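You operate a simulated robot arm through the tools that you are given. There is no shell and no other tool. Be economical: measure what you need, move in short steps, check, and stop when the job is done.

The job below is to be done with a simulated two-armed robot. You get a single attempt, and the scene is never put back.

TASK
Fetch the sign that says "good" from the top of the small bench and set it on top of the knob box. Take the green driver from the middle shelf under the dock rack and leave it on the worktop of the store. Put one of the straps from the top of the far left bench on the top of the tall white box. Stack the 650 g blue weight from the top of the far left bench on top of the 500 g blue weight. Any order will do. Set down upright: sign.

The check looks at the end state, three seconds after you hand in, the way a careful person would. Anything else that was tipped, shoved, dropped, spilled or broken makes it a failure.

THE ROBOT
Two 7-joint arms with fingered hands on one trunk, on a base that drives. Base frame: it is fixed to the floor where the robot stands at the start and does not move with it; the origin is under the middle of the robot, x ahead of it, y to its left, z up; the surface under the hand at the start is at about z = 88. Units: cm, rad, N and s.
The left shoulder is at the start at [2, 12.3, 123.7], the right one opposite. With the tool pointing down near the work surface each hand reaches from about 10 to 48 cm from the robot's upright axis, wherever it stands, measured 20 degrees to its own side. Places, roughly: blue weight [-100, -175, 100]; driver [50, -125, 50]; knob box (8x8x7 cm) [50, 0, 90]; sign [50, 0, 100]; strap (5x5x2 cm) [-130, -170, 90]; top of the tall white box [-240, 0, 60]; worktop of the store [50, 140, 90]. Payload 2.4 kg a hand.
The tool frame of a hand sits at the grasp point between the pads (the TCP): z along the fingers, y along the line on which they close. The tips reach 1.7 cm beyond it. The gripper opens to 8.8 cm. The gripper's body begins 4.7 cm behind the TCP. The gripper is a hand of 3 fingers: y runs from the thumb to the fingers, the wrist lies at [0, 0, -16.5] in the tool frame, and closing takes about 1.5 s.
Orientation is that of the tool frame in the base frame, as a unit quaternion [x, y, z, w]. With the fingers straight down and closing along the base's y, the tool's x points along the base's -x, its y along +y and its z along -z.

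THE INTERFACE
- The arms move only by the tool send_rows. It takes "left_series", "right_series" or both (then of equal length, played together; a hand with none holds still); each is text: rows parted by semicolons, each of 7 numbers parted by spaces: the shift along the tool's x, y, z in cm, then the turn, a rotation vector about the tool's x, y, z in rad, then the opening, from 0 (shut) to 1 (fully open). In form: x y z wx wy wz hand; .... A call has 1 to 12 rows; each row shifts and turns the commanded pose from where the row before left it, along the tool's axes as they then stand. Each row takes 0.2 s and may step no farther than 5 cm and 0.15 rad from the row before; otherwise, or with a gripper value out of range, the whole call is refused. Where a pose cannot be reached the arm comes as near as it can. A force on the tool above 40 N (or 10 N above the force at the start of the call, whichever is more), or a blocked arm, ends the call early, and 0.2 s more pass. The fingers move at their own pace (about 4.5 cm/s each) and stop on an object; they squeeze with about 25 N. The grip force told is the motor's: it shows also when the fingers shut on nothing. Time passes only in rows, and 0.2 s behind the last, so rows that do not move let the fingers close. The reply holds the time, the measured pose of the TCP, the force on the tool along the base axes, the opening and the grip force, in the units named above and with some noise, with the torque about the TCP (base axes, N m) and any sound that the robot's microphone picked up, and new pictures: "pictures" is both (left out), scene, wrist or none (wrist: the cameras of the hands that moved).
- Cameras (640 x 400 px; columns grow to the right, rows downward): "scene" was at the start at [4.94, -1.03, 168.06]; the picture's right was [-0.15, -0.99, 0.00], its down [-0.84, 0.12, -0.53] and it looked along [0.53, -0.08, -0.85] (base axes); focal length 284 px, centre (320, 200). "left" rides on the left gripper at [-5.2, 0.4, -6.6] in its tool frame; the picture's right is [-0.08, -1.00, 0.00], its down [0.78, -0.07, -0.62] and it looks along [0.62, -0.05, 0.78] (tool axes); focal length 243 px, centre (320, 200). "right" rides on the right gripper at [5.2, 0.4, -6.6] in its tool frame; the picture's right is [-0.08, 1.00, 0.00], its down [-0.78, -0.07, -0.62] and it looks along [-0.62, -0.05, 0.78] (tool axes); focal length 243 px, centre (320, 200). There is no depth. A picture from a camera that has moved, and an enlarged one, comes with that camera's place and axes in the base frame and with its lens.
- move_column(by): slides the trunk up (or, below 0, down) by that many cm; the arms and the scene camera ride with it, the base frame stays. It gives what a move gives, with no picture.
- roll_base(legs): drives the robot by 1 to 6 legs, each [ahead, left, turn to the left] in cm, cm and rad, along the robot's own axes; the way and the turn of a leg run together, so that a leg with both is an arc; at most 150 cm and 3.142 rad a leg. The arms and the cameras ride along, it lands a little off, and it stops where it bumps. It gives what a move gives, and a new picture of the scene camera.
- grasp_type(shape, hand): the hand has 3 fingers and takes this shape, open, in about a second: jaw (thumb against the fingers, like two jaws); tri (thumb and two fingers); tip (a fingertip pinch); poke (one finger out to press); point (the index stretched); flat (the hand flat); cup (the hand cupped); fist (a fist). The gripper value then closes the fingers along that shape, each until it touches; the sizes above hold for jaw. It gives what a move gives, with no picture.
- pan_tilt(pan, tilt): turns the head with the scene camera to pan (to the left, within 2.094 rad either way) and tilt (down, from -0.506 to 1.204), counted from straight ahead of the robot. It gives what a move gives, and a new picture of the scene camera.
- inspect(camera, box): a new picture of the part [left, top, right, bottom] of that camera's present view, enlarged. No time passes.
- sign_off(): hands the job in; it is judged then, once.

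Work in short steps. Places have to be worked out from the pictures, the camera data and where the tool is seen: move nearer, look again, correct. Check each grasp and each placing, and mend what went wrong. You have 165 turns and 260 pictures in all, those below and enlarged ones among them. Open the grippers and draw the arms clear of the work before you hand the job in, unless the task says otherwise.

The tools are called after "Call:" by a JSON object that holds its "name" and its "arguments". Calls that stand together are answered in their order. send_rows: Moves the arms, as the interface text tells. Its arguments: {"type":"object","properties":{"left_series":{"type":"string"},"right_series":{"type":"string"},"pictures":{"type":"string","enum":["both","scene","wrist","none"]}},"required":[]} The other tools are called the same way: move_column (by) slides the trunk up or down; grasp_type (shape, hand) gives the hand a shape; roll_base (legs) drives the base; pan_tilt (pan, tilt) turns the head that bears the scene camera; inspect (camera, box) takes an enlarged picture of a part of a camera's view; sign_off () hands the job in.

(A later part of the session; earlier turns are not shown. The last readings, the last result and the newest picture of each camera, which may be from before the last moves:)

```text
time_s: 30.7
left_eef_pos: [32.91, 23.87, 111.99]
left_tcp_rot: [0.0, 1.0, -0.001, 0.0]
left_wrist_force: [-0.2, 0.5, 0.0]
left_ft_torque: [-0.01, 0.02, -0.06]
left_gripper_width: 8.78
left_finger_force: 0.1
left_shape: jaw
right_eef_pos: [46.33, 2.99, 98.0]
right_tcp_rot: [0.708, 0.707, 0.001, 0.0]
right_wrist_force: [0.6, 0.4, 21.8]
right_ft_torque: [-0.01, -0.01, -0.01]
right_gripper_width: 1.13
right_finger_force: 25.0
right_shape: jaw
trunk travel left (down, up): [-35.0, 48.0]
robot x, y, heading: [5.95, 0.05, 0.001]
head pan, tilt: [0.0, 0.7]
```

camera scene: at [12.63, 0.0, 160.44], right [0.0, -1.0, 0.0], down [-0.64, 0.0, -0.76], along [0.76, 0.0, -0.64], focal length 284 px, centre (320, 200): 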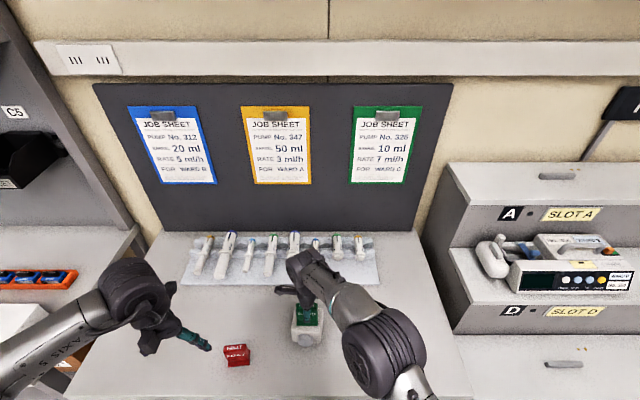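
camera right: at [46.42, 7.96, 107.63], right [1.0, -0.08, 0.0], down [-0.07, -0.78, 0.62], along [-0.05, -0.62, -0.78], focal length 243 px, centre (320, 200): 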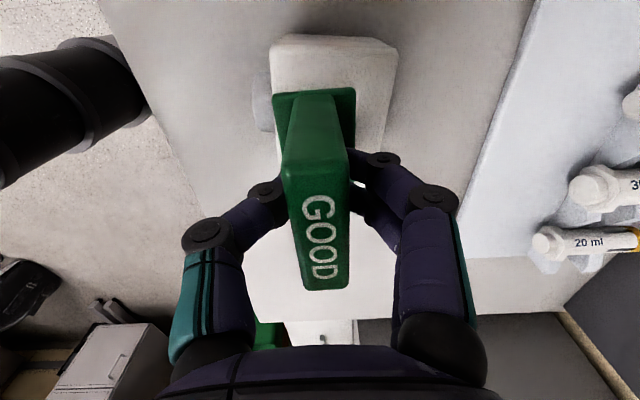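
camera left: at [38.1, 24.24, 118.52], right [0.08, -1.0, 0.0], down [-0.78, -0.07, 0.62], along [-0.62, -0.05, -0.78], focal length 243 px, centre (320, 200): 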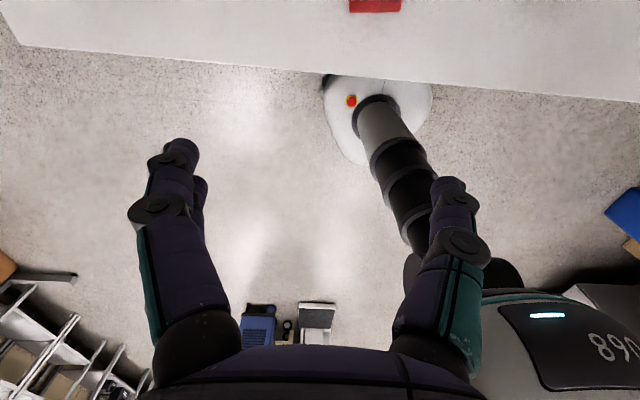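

Contact made (22 N up). I'll ease up 0.2 cm, then open fully and look before lifting.

Call:
{"name": "send_rows", "arguments": {"right_series": "0 0 -0.2 0 0 0 0;0 0 0 0 0 0 0.3;0 0 0 0 0 0 0.6;0 0 0 0 0 0 1;0 0 0 0 0 0 1;0 0 0 0 0 0 1;0 0 0 0 0 0 1;0 0 -3 0 0 0 1;0 0 -4 0 0 0 1;0 0 -4 0 0 0 1"}}

Call:
{"name": "inspect", "arguments": {"camera": "scene", "box": [240, 280, 400, 380]}}

```text
time_s: 32.9
left_eef_pos: [33.08, 23.79, 111.9]
left_tcp_rot: [0.0, 1.0, 0.0, 0.0]
left_wrist_force: [0.4, -0.3, 0.3]
left_ft_torque: [0.02, 0.01, 0.04]
left_gripper_width: 8.79
left_finger_force: 0.1
left_shape: jaw
right_eef_pos: [46.48, 2.83, 109.02]
right_tcp_rot: [0.707, 0.707, -0.001, 0.001]
right_wrist_force: [0.4, -0.8, 0.0]
right_ft_torque: [0.01, 0.0, -0.01]
right_gripper_width: 8.79
right_finger_force: 0.1
right_shape: jaw
trunk travel left (down, up): [-35.0, 48.0]
robot x, y, heading: [6.25, -0.07, 0.003]
head pan, tilt: [0.0, 0.7]
camera scene: at [12.62, 0.0, 160.44], right [0.0, -1.0, 0.0], down [-0.64, 0.0, -0.76], along [0.76, 0.0, -0.64], focal length 284 px, centre (320, 200)
camera right: at [46.86, 7.93, 115.58], right [1.0, -0.08, 0.0], down [-0.06, -0.78, 0.62], along [-0.05, -0.62, -0.78], focal length 243 px, centre (320, 200)
```

scene: 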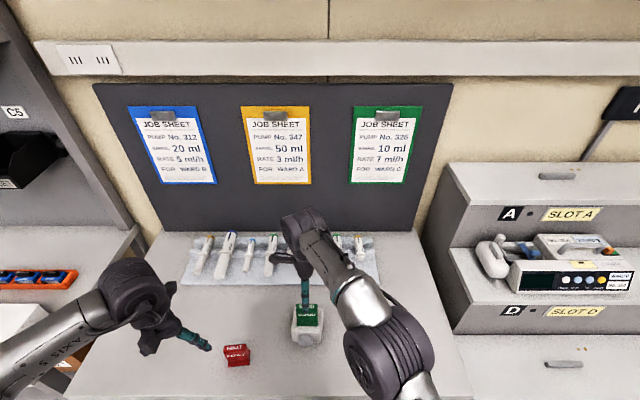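
right: 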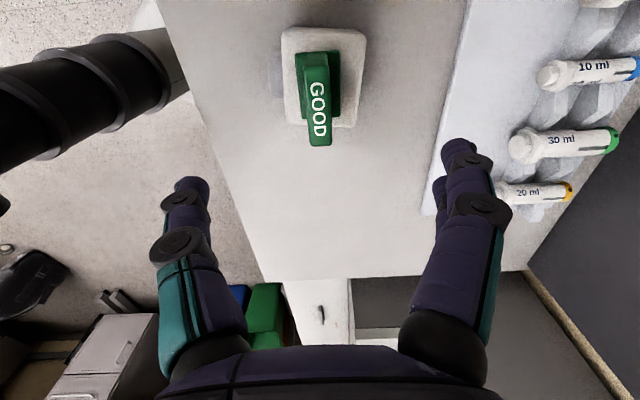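

```text
4.00 times, centred on (320, 330) of scene
camera zoom: at [12.62, 0.0, 160.44], right [0.0, -1.0, 0.0], down [-0.64, 0.0, -0.76], along [0.76, 0.0, -0.64], focal length 1136 px, centre (320, -320)
```

zoom: 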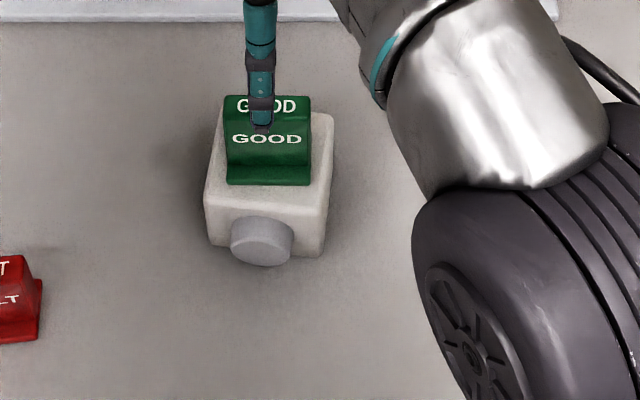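

Sign is standing upright on the box. Next I'll draw the right arm in and undo its yaw.

Call:
{"name": "send_rows", "arguments": {"right_series": "0 -2 -1 0 0 0 1;-1 -3 -2 0 0 0 1;-2 -3 -2 0 0 0 1;-3 -3 -2 0 0 0 1;-3 -3 0 0 0 0 1;-3 -3 0 0 0 0 1", "pictures": "none"}}

Call:
{"name": "roll_base", "arguments": {"legs": [[-45, 0, 0]]}}

Call:
{"name": "pan_tilt", "arguments": {"pan": -0.9, "tilt": 0.55}}

```text
time_s: 34.3
left_eef_pos: [32.85, 23.86, 111.92]
left_tcp_rot: [0.0, 1.0, -0.001, 0.0]
left_wrist_force: [0.3, -0.7, 0.0]
left_ft_torque: [-0.03, 0.01, -0.03]
left_gripper_width: 8.8
left_finger_force: 0.1
left_shape: jaw
right_eef_pos: [29.25, -9.23, 115.97]
right_tcp_rot: [0.707, 0.707, 0.0, 0.0]
right_wrist_force: [0.4, 0.0, 0.1]
right_ft_torque: [0.0, -0.01, 0.05]
right_gripper_width: 8.8
right_finger_force: 0.1
right_shape: jaw
trunk travel left (down, up): [-35.0, 48.0]
robot x, y, heading: [5.88, -0.01, -0.001]
head pan, tilt: [0.0, 0.7]
```

```text
time_s: 37.0
left_eef_pos: [-12.13, 23.89, 111.92]
left_tcp_rot: [0.0, 1.0, 0.0, 0.001]
left_wrist_force: [-0.3, 0.0, -0.4]
left_ft_torque: [0.03, 0.0, -0.02]
left_gripper_width: 8.78
left_finger_force: 0.0
left_shape: jaw
right_eef_pos: [-15.69, -9.16, 115.99]
right_tcp_rot: [0.707, 0.707, 0.0, 0.0]
right_wrist_force: [-0.5, 0.0, 0.3]
right_ft_torque: [0.02, 0.0, 0.01]
right_gripper_width: 8.79
right_finger_force: 0.0
right_shape: jaw
trunk travel left (down, up): [-35.0, 48.0]
robot x, y, heading: [-39.01, -0.25, -0.0]
head pan, tilt: [0.0, 0.7]
camera scene: at [-32.52, -0.01, 160.45], right [0.0, -1.0, 0.0], down [-0.64, 0.0, -0.77], along [0.77, 0.0, -0.64], focal length 284 px, centre (320, 200)
```

scene: 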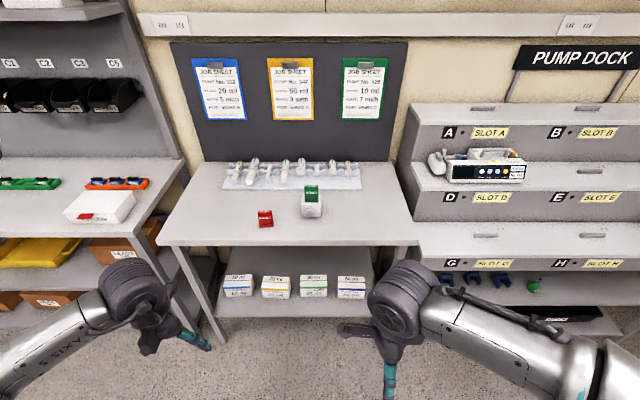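

```text
time_s: 38.2
left_eef_pos: [-12.21, 23.9, 112.01]
left_tcp_rot: [0.0, 1.0, 0.0, 0.0]
left_wrist_force: [-0.5, -1.1, 0.8]
left_ft_torque: [0.02, -0.06, 0.02]
left_gripper_width: 8.8
left_finger_force: 0.0
left_shape: jaw
right_eef_pos: [-15.6, -9.11, 116.04]
right_tcp_rot: [0.707, 0.707, 0.0, -0.001]
right_wrist_force: [-0.8, 0.3, 0.9]
right_ft_torque: [0.01, -0.05, -0.02]
right_gripper_width: 8.79
right_finger_force: 0.0
right_shape: jaw
trunk travel left (down, up): [-35.0, 48.0]
robot x, y, heading: [-39.03, -0.03, -0.005]
head pan, tilt: [-0.901, 0.55]
camera scene: at [-35.35, -7.04, 161.75], right [-0.78, -0.62, 0.0], down [-0.33, 0.41, -0.85], along [0.53, -0.67, -0.52], focal length 284 px, centre (320, 200)
```

scene: 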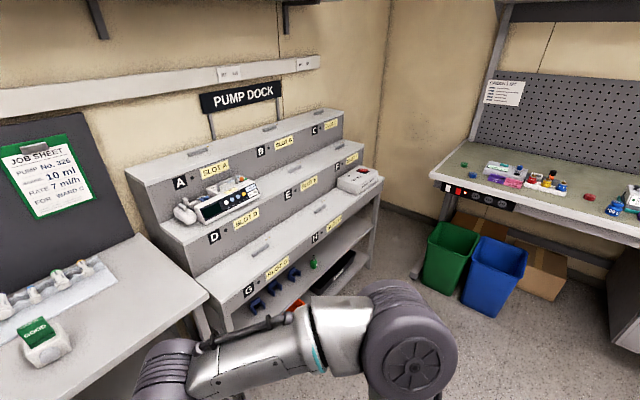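

The dock rack stands to the right, with the green driver on a shelf under it. I'll drive sideways to face it and look from in front.

Call:
{"name": "roll_base", "arguments": {"legs": [[0, -105, 0]]}}

Call:
{"name": "pan_tilt", "arguments": {"pan": 0, "tilt": 0.75}}

```text
time_s: 43.6
left_eef_pos: [-12.38, -81.31, 111.93]
left_tcp_rot: [0.005, 1.0, 0.0, 0.0]
left_wrist_force: [0.3, 0.8, -1.0]
left_ft_torque: [-0.03, 0.03, 0.03]
left_gripper_width: 8.8
left_finger_force: 0.1
left_shape: jaw
right_eef_pos: [-16.3, -114.11, 115.98]
right_tcp_rot: [0.711, 0.704, -0.001, -0.001]
right_wrist_force: [0.4, -0.7, -0.2]
right_ft_torque: [0.02, 0.0, 0.02]
right_gripper_width: 8.76
right_finger_force: 0.1
right_shape: jaw
trunk travel left (down, up): [-35.0, 48.0]
robot x, y, heading: [-39.22, -104.83, -0.006]
head pan, tilt: [-0.901, 0.55]
camera scene: at [-35.97, -111.83, 161.75], right [-0.79, -0.61, 0.0], down [-0.32, 0.41, -0.85], along [0.52, -0.67, -0.52], focal length 284 px, centre (320, 200)
```

scene: 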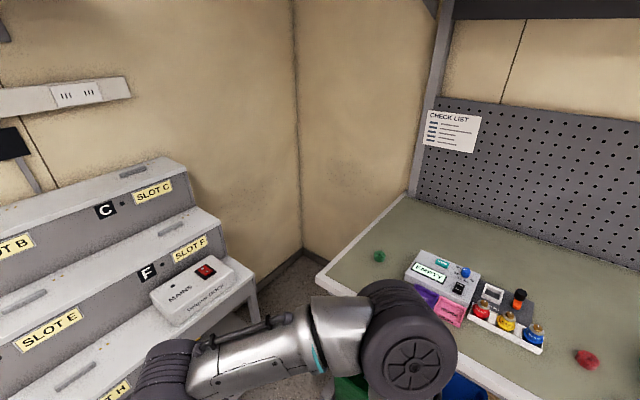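

```text
time_s: 44.8
left_eef_pos: [-12.57, -81.12, 111.89]
left_tcp_rot: [0.005, 1.0, 0.0, 0.0]
left_wrist_force: [0.4, -0.3, 0.1]
left_ft_torque: [0.02, 0.01, 0.02]
left_gripper_width: 8.8
left_finger_force: 0.2
left_shape: jaw
right_eef_pos: [-16.37, -114.05, 115.92]
right_tcp_rot: [0.711, 0.703, 0.0, 0.0]
right_wrist_force: [-0.8, 0.3, 0.3]
right_ft_torque: [0.01, 0.02, 0.02]
right_gripper_width: 8.77
right_finger_force: 0.0
right_shape: jaw
trunk travel left (down, up): [-35.0, 48.0]
robot x, y, heading: [-39.52, -104.59, -0.014]
head pan, tilt: [0.0, 0.75]
camera scene: at [-33.18, -104.79, 160.02], right [-0.01, -1.0, 0.0], down [-0.68, 0.01, -0.73], along [0.73, -0.01, -0.68], focal length 284 px, centre (320, 200)
```

scene: 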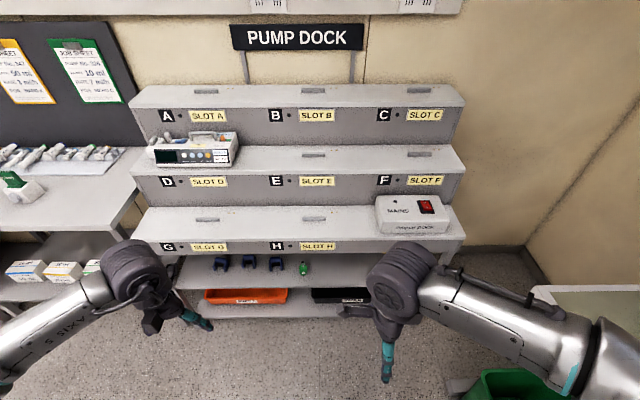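

Driver appears near [40, -99, 51]. I'll lower the trunk fully so the shoulders come to about 79 and look at it again.

Call:
{"name": "move_column", "arguments": {"by": -34}}

Call:
{"name": "pan_tilt", "arguments": {"pan": 0, "tilt": 0.7}}

Call:
{"name": "inspect", "arguments": {"camera": "scene", "box": [220, 150, 380, 250]}}

```text
time_s: 48.1
left_eef_pos: [-12.28, -81.13, 77.96]
left_tcp_rot: [0.006, 1.0, 0.0, 0.0]
left_wrist_force: [-0.2, 0.1, -0.3]
left_ft_torque: [-0.01, 0.01, 0.03]
left_gripper_width: 8.81
left_finger_force: 0.0
left_shape: jaw
right_eef_pos: [-16.32, -114.16, 81.92]
right_tcp_rot: [0.71, 0.704, -0.001, 0.0]
right_wrist_force: [-0.3, 0.7, -0.5]
right_ft_torque: [0.03, -0.02, 0.0]
right_gripper_width: 8.78
right_finger_force: 0.1
right_shape: jaw
trunk travel left (down, up): [-1.0, 82.0]
robot x, y, heading: [-39.55, -104.81, -0.009]
head pan, tilt: [0.0, 0.75]
```

```text
time_s: 48.8
left_eef_pos: [-12.39, -81.13, 78.05]
left_tcp_rot: [0.006, 1.0, 0.0, 0.0]
left_wrist_force: [0.2, 0.3, -0.4]
left_ft_torque: [-0.04, 0.0, -0.02]
left_gripper_width: 8.8
left_finger_force: 0.1
left_shape: jaw
right_eef_pos: [-16.25, -114.07, 82.03]
right_tcp_rot: [0.71, 0.704, -0.001, 0.0]
right_wrist_force: [-0.2, -0.2, 0.0]
right_ft_torque: [-0.04, 0.03, -0.03]
right_gripper_width: 8.77
right_finger_force: 0.1
right_shape: jaw
trunk travel left (down, up): [-1.0, 82.0]
robot x, y, heading: [-40.16, -104.54, -0.013]
head pan, tilt: [0.0, 0.7]
camera scene: at [-32.98, -104.79, 126.44], right [-0.01, -1.0, 0.0], down [-0.64, 0.01, -0.76], along [0.76, -0.01, -0.64], focal length 284 px, centre (320, 200)
```

scene: 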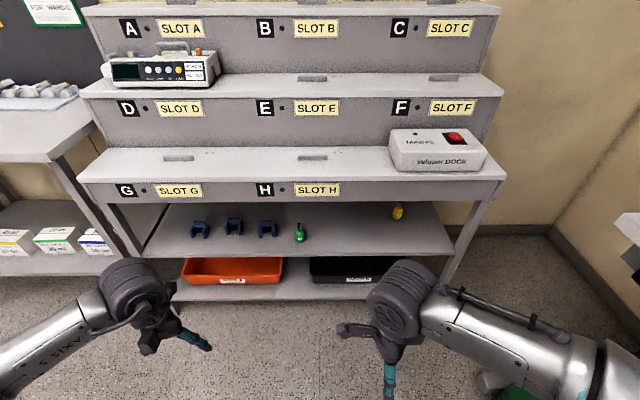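

```text
4.00 times, centred on (300, 200) of scene
camera zoom: at [-32.98, -104.79, 126.44], right [-0.01, -1.0, 0.0], down [-0.64, 0.01, -0.76], along [0.76, -0.01, -0.64], focal length 1136 px, centre (400, 200)
```

zoom: 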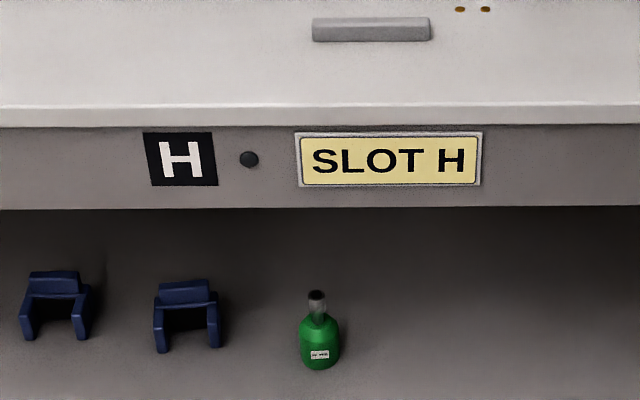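

The green driver stands upright on its handle on the shelf (z≈45–50), with a yellow one farther right. The left hand's camera will sit on top when pitched forward, so I'll use the left hand: pitching it to point forward, 15° down.

Call:
{"name": "send_rows", "arguments": {"left_series": "-2.4 0 0 0 -0.1456 0 1;-2.4 0 0 0 -0.1456 0 1;-2.4 0 0 0 -0.1456 0 1;-2.4 0 0 0 -0.1456 0 1;-2.4 0 0 0 -0.1456 0 1;-2.4 0 0 0 -0.1456 0 1;-2.4 0 0 0 -0.1456 0 1;-2.4 0 0 0 -0.1456 0 1;-2.4 0 0 0 -0.1456 0 1;0 0 0 0 0 0 1"}}

```text
time_s: 51.0
left_eef_pos: [4.45, -81.18, 88.93]
left_tcp_rot: [0.005, 0.793, -0.004, 0.609]
left_wrist_force: [0.2, -0.4, 0.0]
left_ft_torque: [0.01, 0.01, 0.01]
left_gripper_width: 8.8
left_finger_force: 0.0
left_shape: jaw
right_eef_pos: [-16.28, -114.17, 81.99]
right_tcp_rot: [0.711, 0.703, 0.0, -0.001]
right_wrist_force: [1.1, 0.7, -1.0]
right_ft_torque: [0.01, 0.0, 0.01]
right_gripper_width: 8.79
right_finger_force: 0.1
right_shape: jaw
trunk travel left (down, up): [-1.0, 82.0]
robot x, y, heading: [-39.4, -104.7, -0.01]
head pan, tilt: [0.0, 0.7]
camera scene: at [-32.98, -104.79, 126.44], right [-0.01, -1.0, 0.0], down [-0.64, 0.01, -0.76], along [0.76, -0.01, -0.64], focal length 284 px, centre (320, 200)
camera left: at [-0.63, -80.87, 95.73], right [0.01, -1.0, 0.08], down [-0.8, -0.06, -0.6], along [0.6, -0.06, -0.8], focal length 243 px, centre (320, 200)
```

scene: 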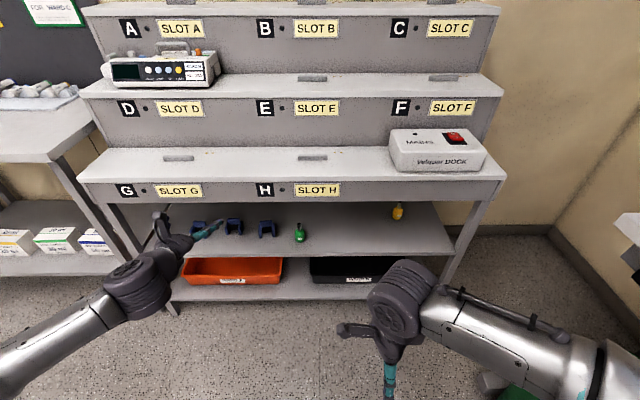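
left: 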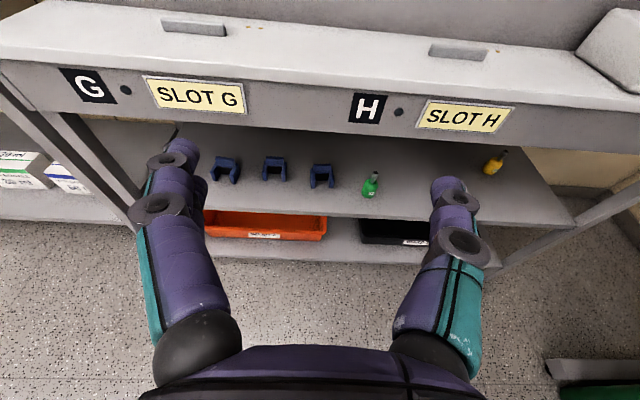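

Triangulating the wrist and scene views puts the driver near [41.5, -98, centre z≈46]. I'll bring the left hand down to z≈55 at y=-98, still well short of the shelf.

Call:
{"name": "send_rows", "arguments": {"left_series": "4.29 -2.1 0.44 0 0 0 1;4.29 -2.1 0.44 0 0 0 1;4.29 -2.1 0.44 0 0 0 1;4.29 -2.1 0.44 0 0 0 1;4.29 -2.1 0.44 0 0 0 1;4.29 -2.1 0.44 0 0 0 1;4.29 -2.1 0.44 0 0 0 1;4.29 -2.1 0.44 0 0 0 1;0 0 0 0 0 0 1", "pictures": "wrist"}}

```text
time_s: 53.0
left_eef_pos: [-1.29, -98.15, 55.0]
left_tcp_rot: [0.004, 0.793, -0.003, 0.609]
left_wrist_force: [0.3, -0.1, 0.0]
left_ft_torque: [0.02, 0.01, -0.02]
left_gripper_width: 8.78
left_finger_force: 0.0
left_shape: jaw
right_eef_pos: [-16.25, -114.04, 81.88]
right_tcp_rot: [0.711, 0.703, -0.001, 0.0]
right_wrist_force: [0.0, -0.1, 0.1]
right_ft_torque: [-0.04, -0.01, 0.02]
right_gripper_width: 8.78
right_finger_force: 0.1
right_shape: jaw
trunk travel left (down, up): [-1.0, 82.0]
robot x, y, heading: [-39.62, -104.54, -0.013]
head pan, tilt: [0.0, 0.7]
camera left: at [-6.31, -97.75, 61.64], right [0.01, -1.0, 0.08], down [-0.8, -0.06, -0.59], along [0.6, -0.06, -0.8], focal length 243 px, centre (320, 200)
```

left: 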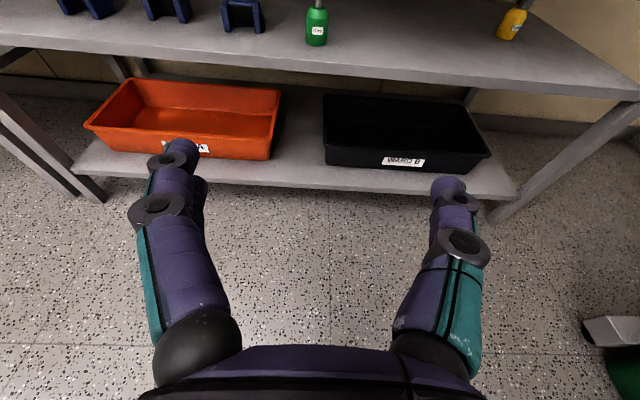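

Driver base near [41, -98], shelf z≈43.8, shelf front edge x≈31.6. I'll roll ahead 28 cm so the hand is just short of the shelf, then look.

Call:
{"name": "roll_base", "arguments": {"legs": [[28, 0, 0]]}}

Call:
{"name": "send_rows", "arguments": {"left_series": "1 0 0 0 0.14 0 1;2 0 0 0 0 0 1;0 0 0 0 0 0 1", "pictures": "wrist"}}

```text
time_s: 55.0
left_eef_pos: [26.99, -98.31, 54.94]
left_tcp_rot: [0.004, 0.793, -0.003, 0.61]
left_wrist_force: [0.4, -0.3, -0.3]
left_ft_torque: [-0.03, -0.01, 0.0]
left_gripper_width: 8.81
left_finger_force: 0.0
left_shape: jaw
right_eef_pos: [11.94, -114.29, 81.74]
right_tcp_rot: [0.71, 0.704, -0.001, -0.001]
right_wrist_force: [0.3, 0.5, 0.1]
right_ft_torque: [0.04, -0.02, 0.02]
right_gripper_width: 8.77
right_finger_force: 0.1
right_shape: jaw
trunk travel left (down, up): [-1.0, 82.0]
robot x, y, heading: [-11.63, -104.9, -0.009]
head pan, tilt: [0.0, 0.7]
camera scene: at [-4.74, -105.06, 126.44], right [-0.01, -1.0, 0.0], down [-0.64, 0.01, -0.76], along [0.76, -0.01, -0.64], focal length 284 px, centre (320, 200)
```

scene: 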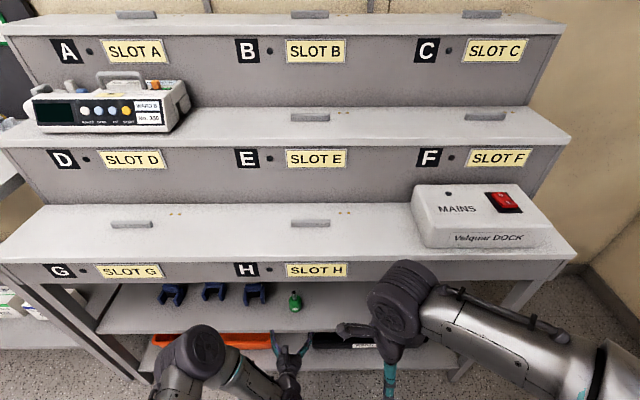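

```text
time_s: 55.8
left_eef_pos: [26.0, -98.25, 52.2]
left_tcp_rot: [0.002, 0.834, -0.001, 0.552]
left_wrist_force: [-0.1, -0.6, -0.1]
left_ft_torque: [-0.02, -0.01, 0.0]
left_gripper_width: 8.78
left_finger_force: 0.1
left_shape: jaw
right_eef_pos: [11.88, -114.36, 81.95]
right_tcp_rot: [0.71, 0.704, -0.001, 0.0]
right_wrist_force: [0.2, -0.7, 0.3]
right_ft_torque: [-0.03, -0.04, -0.02]
right_gripper_width: 8.82
right_finger_force: 0.1
right_shape: jaw
trunk travel left (down, up): [-1.0, 82.0]
robot x, y, heading: [-11.61, -104.72, -0.01]
head pan, tilt: [0.0, 0.7]
camera left: at [21.89, -97.96, 59.52], right [0.02, -1.0, 0.08], down [-0.88, -0.06, -0.48], along [0.48, -0.06, -0.88], focal length 243 px, centre (320, 200)
```

left: 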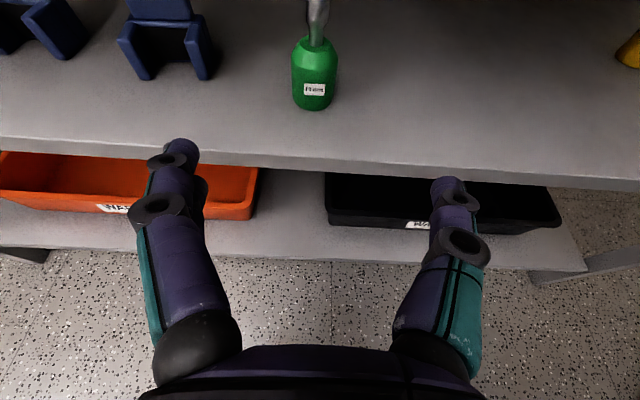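

Refined driver centre: about [42, -98.1], shelf z≈43.9. I'll advance most of the way along the finger direction and check.

Call:
{"name": "send_rows", "arguments": {"left_series": "-0.2 0 3 0 0 0 1;-0.2 0 3 0 0 0 1;-0.2 0 3 0 0 0 1;-0.2 0 2 0 0 0 1;0 0 0 0 0 0 1", "pictures": "wrist"}}

```text
time_s: 57.0
left_eef_pos: [36.5, -98.51, 48.73]
left_tcp_rot: [0.004, 0.834, -0.003, 0.552]
left_wrist_force: [-0.4, 1.0, -0.3]
left_ft_torque: [-0.01, -0.04, 0.01]
left_gripper_width: 8.78
left_finger_force: 0.0
left_shape: jaw
right_eef_pos: [11.93, -114.21, 81.98]
right_tcp_rot: [0.71, 0.704, -0.001, -0.001]
right_wrist_force: [-0.1, 0.0, -0.6]
right_ft_torque: [0.06, 0.0, 0.0]
right_gripper_width: 8.78
right_finger_force: 0.0
right_shape: jaw
trunk travel left (down, up): [-1.0, 82.0]
robot x, y, heading: [-11.23, -105.13, -0.006]
head pan, tilt: [0.0, 0.7]
camera left: at [32.4, -98.06, 55.95], right [0.02, -1.0, 0.08], down [-0.88, -0.06, -0.48], along [0.48, -0.06, -0.88], focal length 243 px, centre (320, 200)
```

left: 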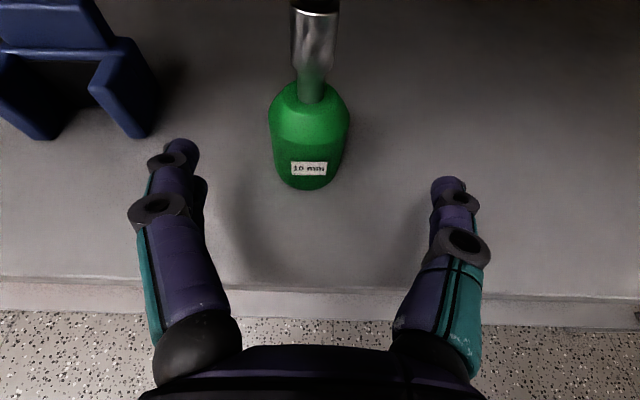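

The driver is centred 0.4 cm to the left of the TCP. Advancing the last 5.6 cm, then closing.

Call:
{"name": "send_rows", "arguments": {"left_series": "-0.1 0.4 2 0 0 0 1;-0.1 0 2 0 0 0 1;0 0 1.6 0 0 0 1;0 0 0 0 0 0 1;0 0 0 0 0 0 0;0 0 0 0 0 0 0;0 0 0 0 0 0 0;0 0 0 0 0 0 0;0 0 0 0 0 0 0;0 0 0 0 0 0 0;0 0 0 0 0 0 0", "pictures": "wrist"}}

```text
time_s: 59.4
left_eef_pos: [41.6, -97.99, 46.63]
left_tcp_rot: [0.004, 0.833, -0.003, 0.553]
left_wrist_force: [0.5, 0.2, 2.3]
left_ft_torque: [0.0, 0.01, -0.01]
left_gripper_width: 0.19
left_finger_force: 24.7
left_shape: jaw
right_eef_pos: [11.92, -114.23, 81.93]
right_tcp_rot: [0.71, 0.705, -0.001, 0.0]
right_wrist_force: [0.0, -0.7, -1.1]
right_ft_torque: [0.01, -0.03, -0.01]
right_gripper_width: 8.79
right_finger_force: 0.0
right_shape: jaw
trunk travel left (down, up): [-1.0, 82.0]
robot x, y, heading: [-11.15, -105.15, -0.01]
head pan, tilt: [0.0, 0.7]
camera left: at [37.6, -97.65, 53.97], right [0.02, -1.0, 0.08], down [-0.88, -0.06, -0.48], along [0.48, -0.06, -0.88], focal length 243 px, centre (320, 200)
```

left: 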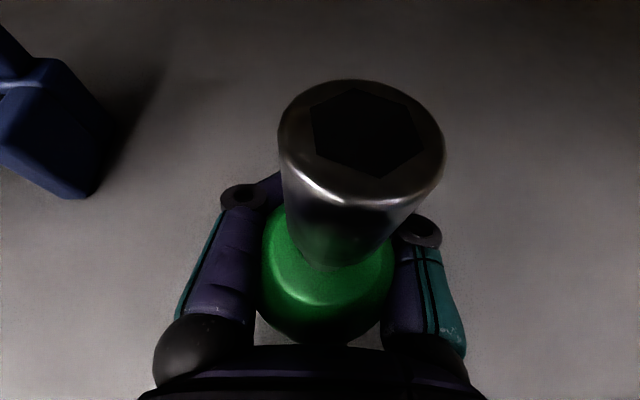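

The fingers shut to 0.19 cm: they've closed behind the handle, caging it against the palm rather than pinching it. I'll open and look at where the driver stands.

Call:
{"name": "send_rows", "arguments": {"left_series": "0 0 0 0 0 0 1;0 0 0 0 0 0 1;0 0 0 0 0 0 1;0 0 0 0 0 0 1;0 0 0 0 0 0 1;0 0 0 0 0 0 1", "pictures": "wrist"}}

```text
time_s: 60.8
left_eef_pos: [41.61, -97.97, 46.65]
left_tcp_rot: [0.004, 0.834, -0.002, 0.552]
left_wrist_force: [0.1, -0.5, 0.3]
left_ft_torque: [-0.05, 0.01, 0.0]
left_gripper_width: 8.78
left_finger_force: 0.0
left_shape: jaw
right_eef_pos: [11.92, -114.26, 81.91]
right_tcp_rot: [0.71, 0.704, -0.001, -0.001]
right_wrist_force: [-1.0, -1.5, -0.2]
right_ft_torque: [-0.04, -0.04, 0.04]
right_gripper_width: 8.78
right_finger_force: 0.0
right_shape: jaw
trunk travel left (down, up): [-1.0, 82.0]
robot x, y, heading: [-11.36, -105.03, -0.006]
head pan, tilt: [0.0, 0.7]
camera left: at [37.6, -97.65, 53.95], right [0.02, -1.0, 0.08], down [-0.88, -0.06, -0.48], along [0.48, -0.06, -0.88], focal length 243 px, centre (320, 200)
```

left: 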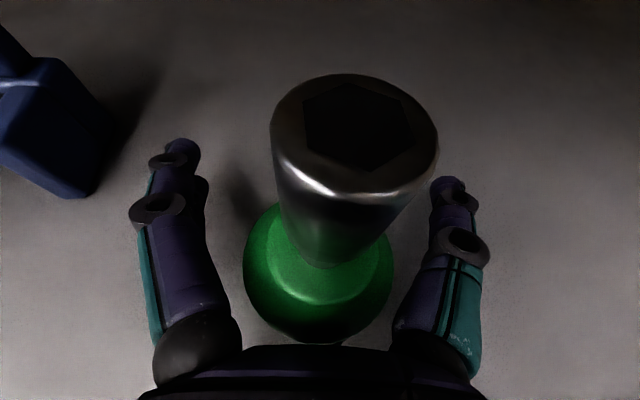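

Driver still upright, centre about x=39.4. I'll back off 2.2 cm in x so the pads line up with the handle's middle and close again.

Call:
{"name": "send_rows", "arguments": {"left_series": "0.45 0 -1 0 0 0 1;0.45 -0.1 -1 0 0 0 1;0 0 0 0 0 0 1;0 0 0 0 0 0 0;0 0 0 0 0 0 0;0 0 0 0 0 0 0;0 0 0 0 0 0 0;0 0 0 0 0 0 0;0 0 0 0 0 0 0;0 0 0 0 0 0 0", "pictures": "wrist"}}

```text
time_s: 63.0
left_eef_pos: [39.6, -98.06, 46.54]
left_tcp_rot: [0.004, 0.833, -0.002, 0.553]
left_wrist_force: [1.7, -0.7, 2.9]
left_ft_torque: [0.05, 0.03, 0.01]
left_gripper_width: 0.18
left_finger_force: 24.6
left_shape: jaw
right_eef_pos: [11.86, -114.39, 81.96]
right_tcp_rot: [0.71, 0.704, -0.001, 0.0]
right_wrist_force: [0.0, -0.2, 0.3]
right_ft_torque: [-0.03, 0.01, -0.01]
right_gripper_width: 8.78
right_finger_force: 0.1
right_shape: jaw
trunk travel left (down, up): [-1.0, 82.0]
robot x, y, heading: [-11.41, -105.0, -0.01]
head pan, tilt: [0.0, 0.7]
camera left: at [35.39, -97.74, 53.91], right [0.02, -1.0, 0.08], down [-0.88, -0.06, -0.48], along [0.48, -0.06, -0.88], focal length 243 px, centre (320, 200)
```

left: 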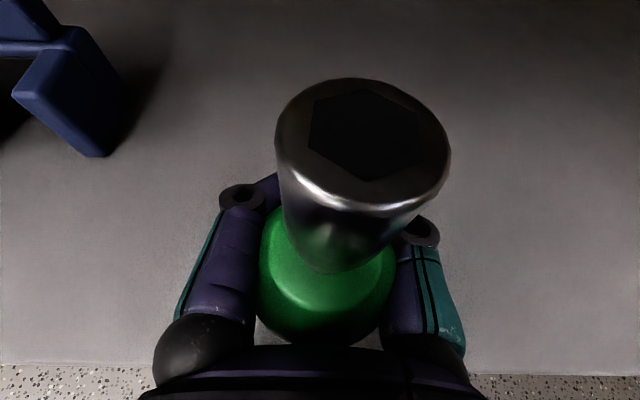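

Closing draws the tapered handle into the palm each time. Better to pinch the metal socket stub above it. I'll open, back away and look.

Call:
{"name": "send_rows", "arguments": {"left_series": "0 0 0 0 0 0 1;0 0 0 0 0 0 1;0 0 0 0 0 0 1;0 0 0 0 0 0 1;0 0 0 0 0 0 1;0 0 -2.5 0 0 0 1;0 0 -3 0 0 0 1;-1 0 -3 0 0 0 1;0 0 0 0 0 0 1", "pictures": "wrist"}}

```text
time_s: 65.0
left_eef_pos: [32.05, -98.09, 50.88]
left_tcp_rot: [0.004, 0.834, -0.002, 0.552]
left_wrist_force: [1.0, 0.2, 0.0]
left_ft_torque: [-0.01, 0.04, -0.03]
left_gripper_width: 8.83
left_finger_force: 0.1
left_shape: jaw
right_eef_pos: [11.93, -114.21, 82.0]
right_tcp_rot: [0.71, 0.704, 0.0, 0.0]
right_wrist_force: [0.3, 0.0, 0.1]
right_ft_torque: [-0.02, -0.04, 0.01]
right_gripper_width: 8.79
right_finger_force: 0.1
right_shape: jaw
trunk travel left (down, up): [-1.0, 82.0]
robot x, y, heading: [-11.31, -104.84, -0.011]
head pan, tilt: [0.0, 0.7]
camera left: at [27.96, -97.69, 58.17], right [0.03, -1.0, 0.08], down [-0.88, -0.06, -0.48], along [0.48, -0.06, -0.88], focal length 243 px, centre (320, 200)
```

left: 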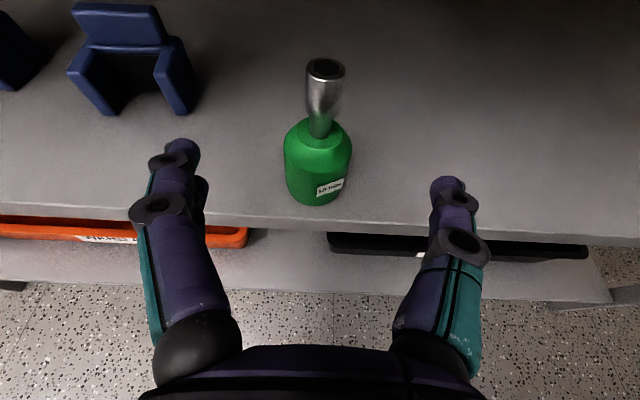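

Driver upright at about [37.4, -98.3], socket z≈49–52, dia ≈1.7. I'll move so the TCP is at [37.4, -98.3, 51] and close to 0.35 first to check centring.

Call:
{"name": "send_rows", "arguments": {"left_series": "-0.7 -0.2 1.7 0 0 0 1;-0.7 0 1.7 0 0 0 1;-0.7 0 1.5 0 0 0 1;0 0 0 0 0 0 0.7;0 0 0 0 0 0 0.5;0 0 0 0 0 0 0.4;0 0 0 0 0 0 0.35;0 0 0 0 0 0 0.35;0 0 0 0 0 0 0.35;0 0 0 0 0 0 0.35", "pictures": "wrist"}}

```text
time_s: 67.2
left_eef_pos: [37.39, -98.37, 50.8]
left_tcp_rot: [0.004, 0.835, -0.002, 0.551]
left_wrist_force: [0.3, 0.2, -0.9]
left_ft_torque: [-0.06, 0.01, 0.04]
left_gripper_width: 3.14
left_finger_force: 0.1
left_shape: jaw
right_eef_pos: [11.97, -114.29, 81.92]
right_tcp_rot: [0.71, 0.704, 0.0, -0.001]
right_wrist_force: [1.0, -0.4, 1.0]
right_ft_torque: [0.04, -0.01, -0.02]
right_gripper_width: 8.82
right_finger_force: 0.1
right_shape: jaw
trunk travel left (down, up): [-1.0, 82.0]
robot x, y, heading: [-11.46, -104.79, -0.01]
head pan, tilt: [0.0, 0.7]
camera left: at [33.28, -98.0, 58.15], right [0.02, -1.0, 0.08], down [-0.88, -0.06, -0.48], along [0.48, -0.06, -0.88], focal length 243 px, centre (320, 200)
```

left: 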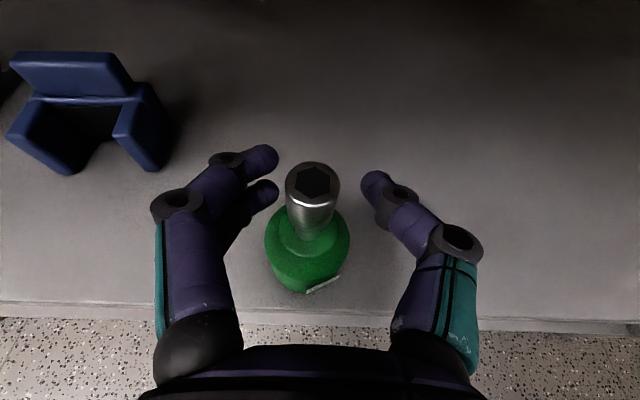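

The socket is centred between thumb and fingers. Closing fully.

Call:
{"name": "send_rows", "arguments": {"left_series": "0 0 0.3 0 0 0 0.25;0 0 0 0 0 0 0.1;0 0 0 0 0 0 0;0 0 0 0 0 0 0;0 0 0 0 0 0 0;0 0 0 0 0 0 0", "pictures": "wrist"}}

```text
time_s: 68.5
left_eef_pos: [37.64, -98.36, 50.65]
left_tcp_rot: [0.004, 0.834, -0.003, 0.552]
left_wrist_force: [0.1, -0.3, -0.8]
left_ft_torque: [0.0, 0.02, 0.02]
left_gripper_width: 0.0
left_finger_force: 25.1
left_shape: jaw
right_eef_pos: [11.88, -114.26, 82.03]
right_tcp_rot: [0.71, 0.704, -0.001, -0.001]
right_wrist_force: [0.0, 0.6, 0.6]
right_ft_torque: [-0.03, -0.01, -0.02]
right_gripper_width: 8.78
right_finger_force: 0.0
right_shape: jaw
trunk travel left (down, up): [-1.0, 82.0]
robot x, y, heading: [-10.92, -104.78, -0.004]
head pan, tilt: [0.0, 0.7]
camera left: at [33.57, -97.99, 58.05], right [0.02, -1.0, 0.08], down [-0.88, -0.06, -0.48], along [0.48, -0.06, -0.88], focal length 243 px, centre (320, 200)
```

left: 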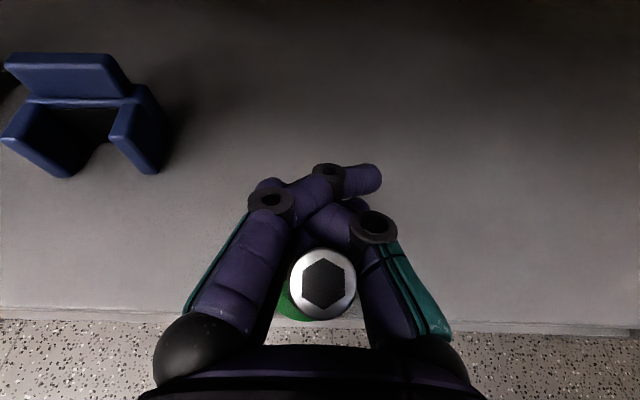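

Again it was drawn toward the palm, and it now stands close to the shelf edge. I'll inspect its pose carefully before doing anything else.

Call:
{"name": "inspect", "arguments": {"camera": "left", "box": [220, 130, 460, 360]}}

Call:
{"name": "inspect", "arguments": {"camera": "scene", "box": [220, 250, 380, 350]}}

```text
1.74 times, centred on (340, 245) of left
camera zoom: at [33.57, -97.99, 58.05], right [0.02, -1.0, 0.08], down [-0.88, -0.06, -0.48], along [0.48, -0.06, -0.88], focal length 422 px, centre (285, 122)
```

zoom: 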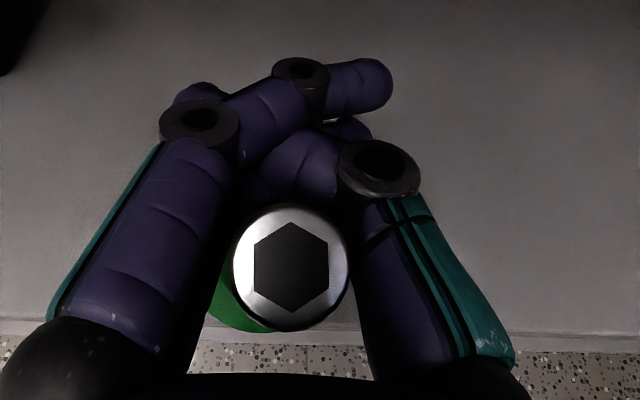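

```text
4.00 times, centred on (300, 300) of scene
camera zoom: at [-4.72, -105.06, 126.44], right [-0.01, -1.0, 0.0], down [-0.64, 0.01, -0.76], along [0.76, -0.01, -0.64], focal length 1136 px, centre (400, -200)
```

zoom: 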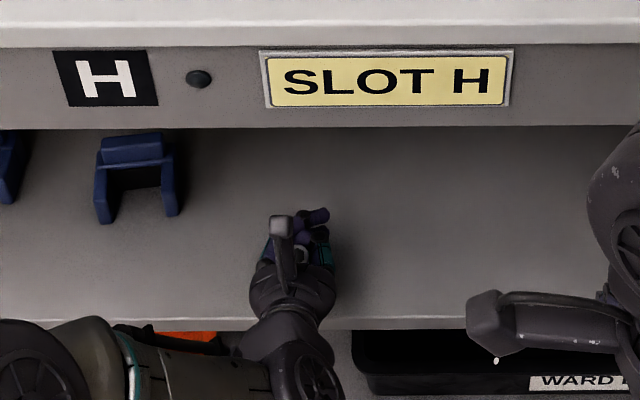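

The driver is upright at about x=35, just inside the edge (33.9), with the upper lip at [32.6, z 70]. A steep, near-vertical grasp is now possible there. I'll open, withdraw, and pitch the hand down about 37° more.

Call:
{"name": "send_rows", "arguments": {"left_series": "0 0 0 0 0 0 0.5;0 0 0 0 0 0 1;0 0 0 0 0 0 1;0 0 0 0 0 0 1;0 0 0 0 0 0 1;0 0 0 0 0 0 1;0.8 0 -2.5 0 0 0 1;0.8 0 -3 0 0 0 1;0 0 -4 0 0 0 1;0 0 -4 0 0 0 1", "pictures": "wrist"}}

```text
time_s: 70.8
left_eef_pos: [24.55, -98.29, 54.57]
left_tcp_rot: [0.004, 0.834, -0.003, 0.552]
left_wrist_force: [-0.6, -0.3, -0.5]
left_ft_torque: [-0.03, -0.03, -0.02]
left_gripper_width: 8.81
left_finger_force: 0.1
left_shape: jaw
right_eef_pos: [11.96, -114.33, 82.04]
right_tcp_rot: [0.71, 0.704, -0.001, -0.001]
right_wrist_force: [-0.1, -1.2, 0.0]
right_ft_torque: [0.01, -0.01, -0.01]
right_gripper_width: 8.79
right_finger_force: 0.1
right_shape: jaw
trunk travel left (down, up): [-1.0, 82.0]
robot x, y, heading: [-11.51, -104.99, -0.006]
head pan, tilt: [0.0, 0.7]
camera left: at [20.41, -97.86, 61.97], right [0.02, -1.0, 0.08], down [-0.88, -0.06, -0.48], along [0.48, -0.06, -0.88], focal length 243 px, centre (320, 200)
```

left: 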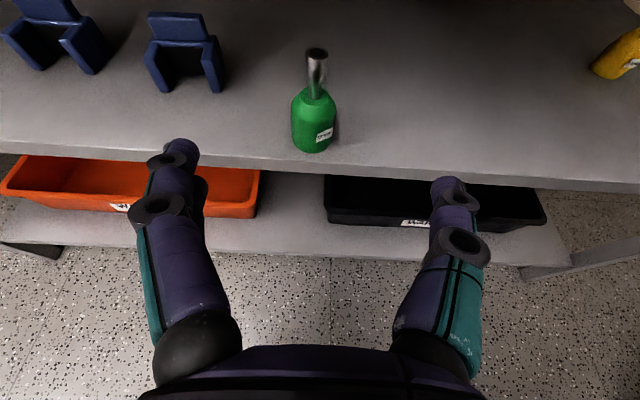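

Driver stands clear again, centre about [37.3, -98.3]. I'll pitch the hand to about 58° down at this stand-off and roll the base 5 cm nearer for reach.

Call:
{"name": "send_rows", "arguments": {"left_series": "-0.5 0 0 0 0.122 0 1;-0.5 0 0 0 0.122 0 1;-0.5 0 -0.5 0 0.122 0 1;0 0 -1 0 0.122 0 1;0 0 -2 0 0.122 0 1;0 0 0 0 0 0 1", "pictures": "none"}}

Call:
{"name": "roll_base", "arguments": {"legs": [[5, 0, 0]]}}

Call:
{"name": "inspect", "arguments": {"camera": "left", "box": [0, 0, 640, 400]}}

```text
time_s: 72.2
left_eef_pos: [22.93, -98.18, 58.38]
left_tcp_rot: [0.003, 0.961, -0.001, 0.275]
left_wrist_force: [-0.1, -0.4, 0.0]
left_ft_torque: [-0.01, 0.0, 0.01]
left_gripper_width: 8.8
left_finger_force: 0.0
left_shape: jaw
right_eef_pos: [12.0, -114.36, 81.99]
right_tcp_rot: [0.71, 0.705, 0.0, -0.001]
right_wrist_force: [-1.0, -0.8, 0.6]
right_ft_torque: [-0.02, 0.01, -0.02]
right_gripper_width: 8.78
right_finger_force: 0.1
right_shape: jaw
trunk travel left (down, up): [-1.0, 82.0]
robot x, y, heading: [-11.33, -105.02, -0.005]
head pan, tilt: [0.0, 0.7]
```

```text
time_s: 73.1
left_eef_pos: [27.99, -98.34, 58.37]
left_tcp_rot: [0.003, 0.961, -0.001, 0.277]
left_wrist_force: [0.4, -0.6, 1.4]
left_ft_torque: [0.0, 0.02, 0.02]
left_gripper_width: 8.81
left_finger_force: 0.0
left_shape: jaw
right_eef_pos: [17.08, -114.4, 81.92]
right_tcp_rot: [0.709, 0.705, 0.0, -0.001]
right_wrist_force: [1.7, 0.0, 0.6]
right_ft_torque: [-0.05, 0.04, 0.01]
right_gripper_width: 8.79
right_finger_force: 0.0
right_shape: jaw
trunk travel left (down, up): [-1.0, 82.0]
robot x, y, heading: [-6.24, -104.87, -0.009]
head pan, tilt: [0.0, 0.7]
camera scene: at [0.32, -105.1, 126.44], right [-0.01, -1.0, 0.0], down [-0.64, 0.01, -0.76], along [0.76, -0.01, -0.64], focal length 284 px, centre (320, 200)
```

scene: 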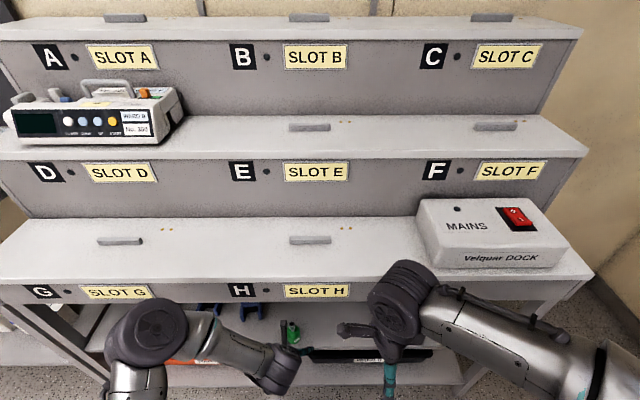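

```text
1.00 times, centred on (320, 200) of left (not enlarged: the box is as wide or as high as the picture)
camera zoom: at [28.84, -97.93, 66.71], right [0.06, -1.0, 0.04], down [-0.99, -0.06, 0.11], along [-0.11, -0.05, -0.99], focal length 243 px, centre (320, 200)
```

zoom: 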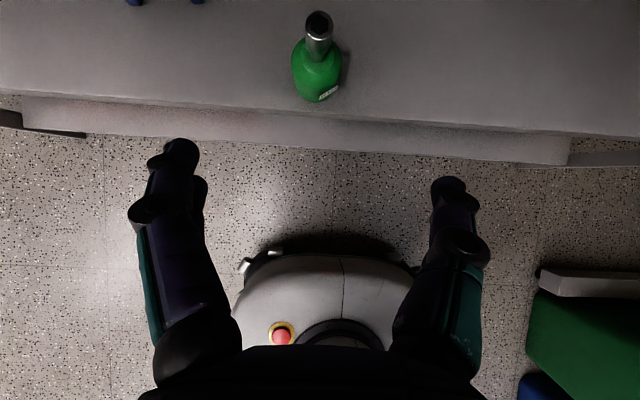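

The driver is centred at about [37.25, -98.1]. I'll advance to just above it and look.

Call:
{"name": "send_rows", "arguments": {"left_series": "-0.8 0.1 2 0 0 0 1;-0.8 0.1 2 0 0 0 1;-0.75 0 2.1 0 0 0 1;0 0 2 0 0 0 1;0 0 0 0 0 0 1", "pictures": "wrist"}}

```text
time_s: 74.3
left_eef_pos: [34.27, -97.97, 52.85]
left_tcp_rot: [0.005, 0.961, -0.002, 0.276]
left_wrist_force: [0.4, -0.3, -0.3]
left_ft_torque: [-0.02, 0.01, 0.01]
left_gripper_width: 8.79
left_finger_force: 0.2
left_shape: jaw
right_eef_pos: [16.92, -114.18, 82.03]
right_tcp_rot: [0.71, 0.705, -0.001, -0.001]
right_wrist_force: [0.4, -0.3, 0.5]
right_ft_torque: [-0.02, -0.03, -0.01]
right_gripper_width: 8.77
right_finger_force: 0.2
right_shape: jaw
trunk travel left (down, up): [-1.0, 82.0]
robot x, y, heading: [-6.11, -104.85, -0.011]
head pan, tilt: [0.0, 0.7]
camera left: at [35.11, -97.74, 61.14], right [0.06, -1.0, 0.04], down [-0.99, -0.06, 0.11], along [-0.11, -0.05, -0.99], focal length 243 px, centre (320, 200)
```

left: 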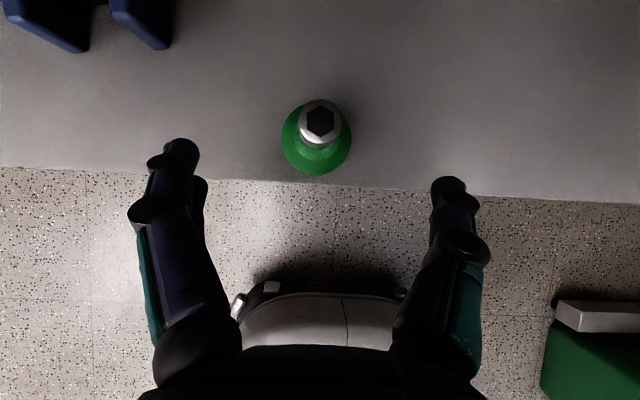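

Well aligned. Descending the last 6 cm and partly closing.

Call:
{"name": "send_rows", "arguments": {"left_series": "0.1 0 2 0 0 0 1;0.1 0 2 0 0 0 1;0.1 0 1.9 0 0 0 1;0 0 0 0 0 0 1;0 0 0 0 0 0 0.7;0 0 0 0 0 0 0.65;0 0 0 0 0 0 0.65", "pictures": "wrist"}}

```text
time_s: 75.9
left_eef_pos: [37.11, -98.11, 47.68]
left_tcp_rot: [0.005, 0.961, -0.001, 0.276]
left_wrist_force: [-0.1, 0.2, -0.7]
left_ft_torque: [-0.03, 0.05, 0.0]
left_gripper_width: 5.74
left_finger_force: 0.0
left_shape: jaw
right_eef_pos: [16.98, -114.27, 81.95]
right_tcp_rot: [0.709, 0.705, 0.0, -0.001]
right_wrist_force: [0.2, 0.3, -0.7]
right_ft_torque: [0.01, 0.0, -0.01]
right_gripper_width: 8.82
right_finger_force: 0.0
right_shape: jaw
trunk travel left (down, up): [-1.0, 82.0]
robot x, y, heading: [-6.44, -105.28, -0.009]
head pan, tilt: [0.0, 0.7]
camera left: at [38.04, -97.77, 55.97], right [0.06, -1.0, 0.04], down [-0.99, -0.06, 0.11], along [-0.11, -0.05, -0.99], focal length 243 px, centre (320, 200)
```

left: 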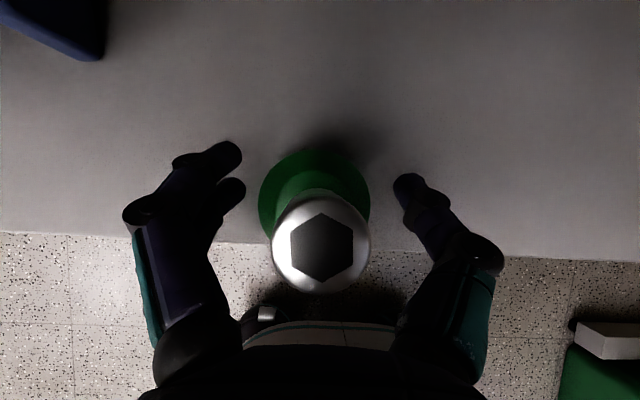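

Fingers straddle the handle nicely. Closing.

Call:
{"name": "send_rows", "arguments": {"left_series": "0 0 0 0 0 0 0.5;0 0 0 0 0 0 0.4;0 0 0 0 0 0 0.2;0 0 0 0 0 0 0;0 0 0 0 0 0 0;0 0 0 0 0 0 0;0 0 0 0 0 0 0", "pictures": "wrist"}}

```text
time_s: 77.5
left_eef_pos: [37.22, -98.07, 47.66]
left_tcp_rot: [0.005, 0.961, -0.002, 0.276]
left_wrist_force: [0.1, 0.2, 2.0]
left_ft_torque: [0.01, 0.03, -0.03]
left_gripper_width: 2.38
left_finger_force: 25.0
left_shape: jaw
right_eef_pos: [17.0, -114.39, 81.99]
right_tcp_rot: [0.71, 0.704, 0.0, 0.0]
right_wrist_force: [0.5, 0.2, -0.4]
right_ft_torque: [0.0, 0.0, 0.0]
right_gripper_width: 8.78
right_finger_force: 0.0
right_shape: jaw
trunk travel left (down, up): [-1.0, 82.0]
robot x, y, heading: [-6.27, -104.66, -0.007]
head pan, tilt: [0.0, 0.7]
camera left: at [38.04, -97.78, 55.98], right [0.06, -1.0, 0.04], down [-0.99, -0.06, 0.11], along [-0.11, -0.05, -0.99], focal length 243 px, centre (320, 200)
```

left: 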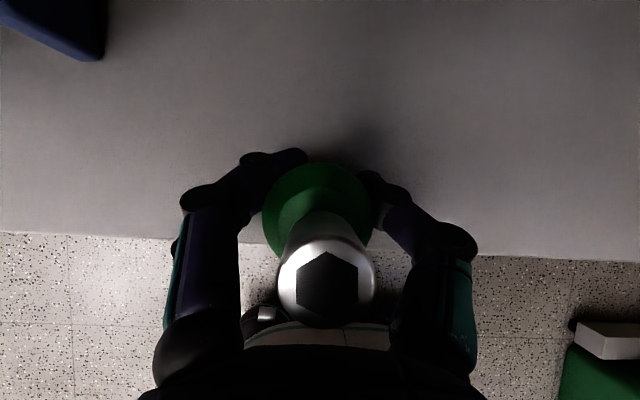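

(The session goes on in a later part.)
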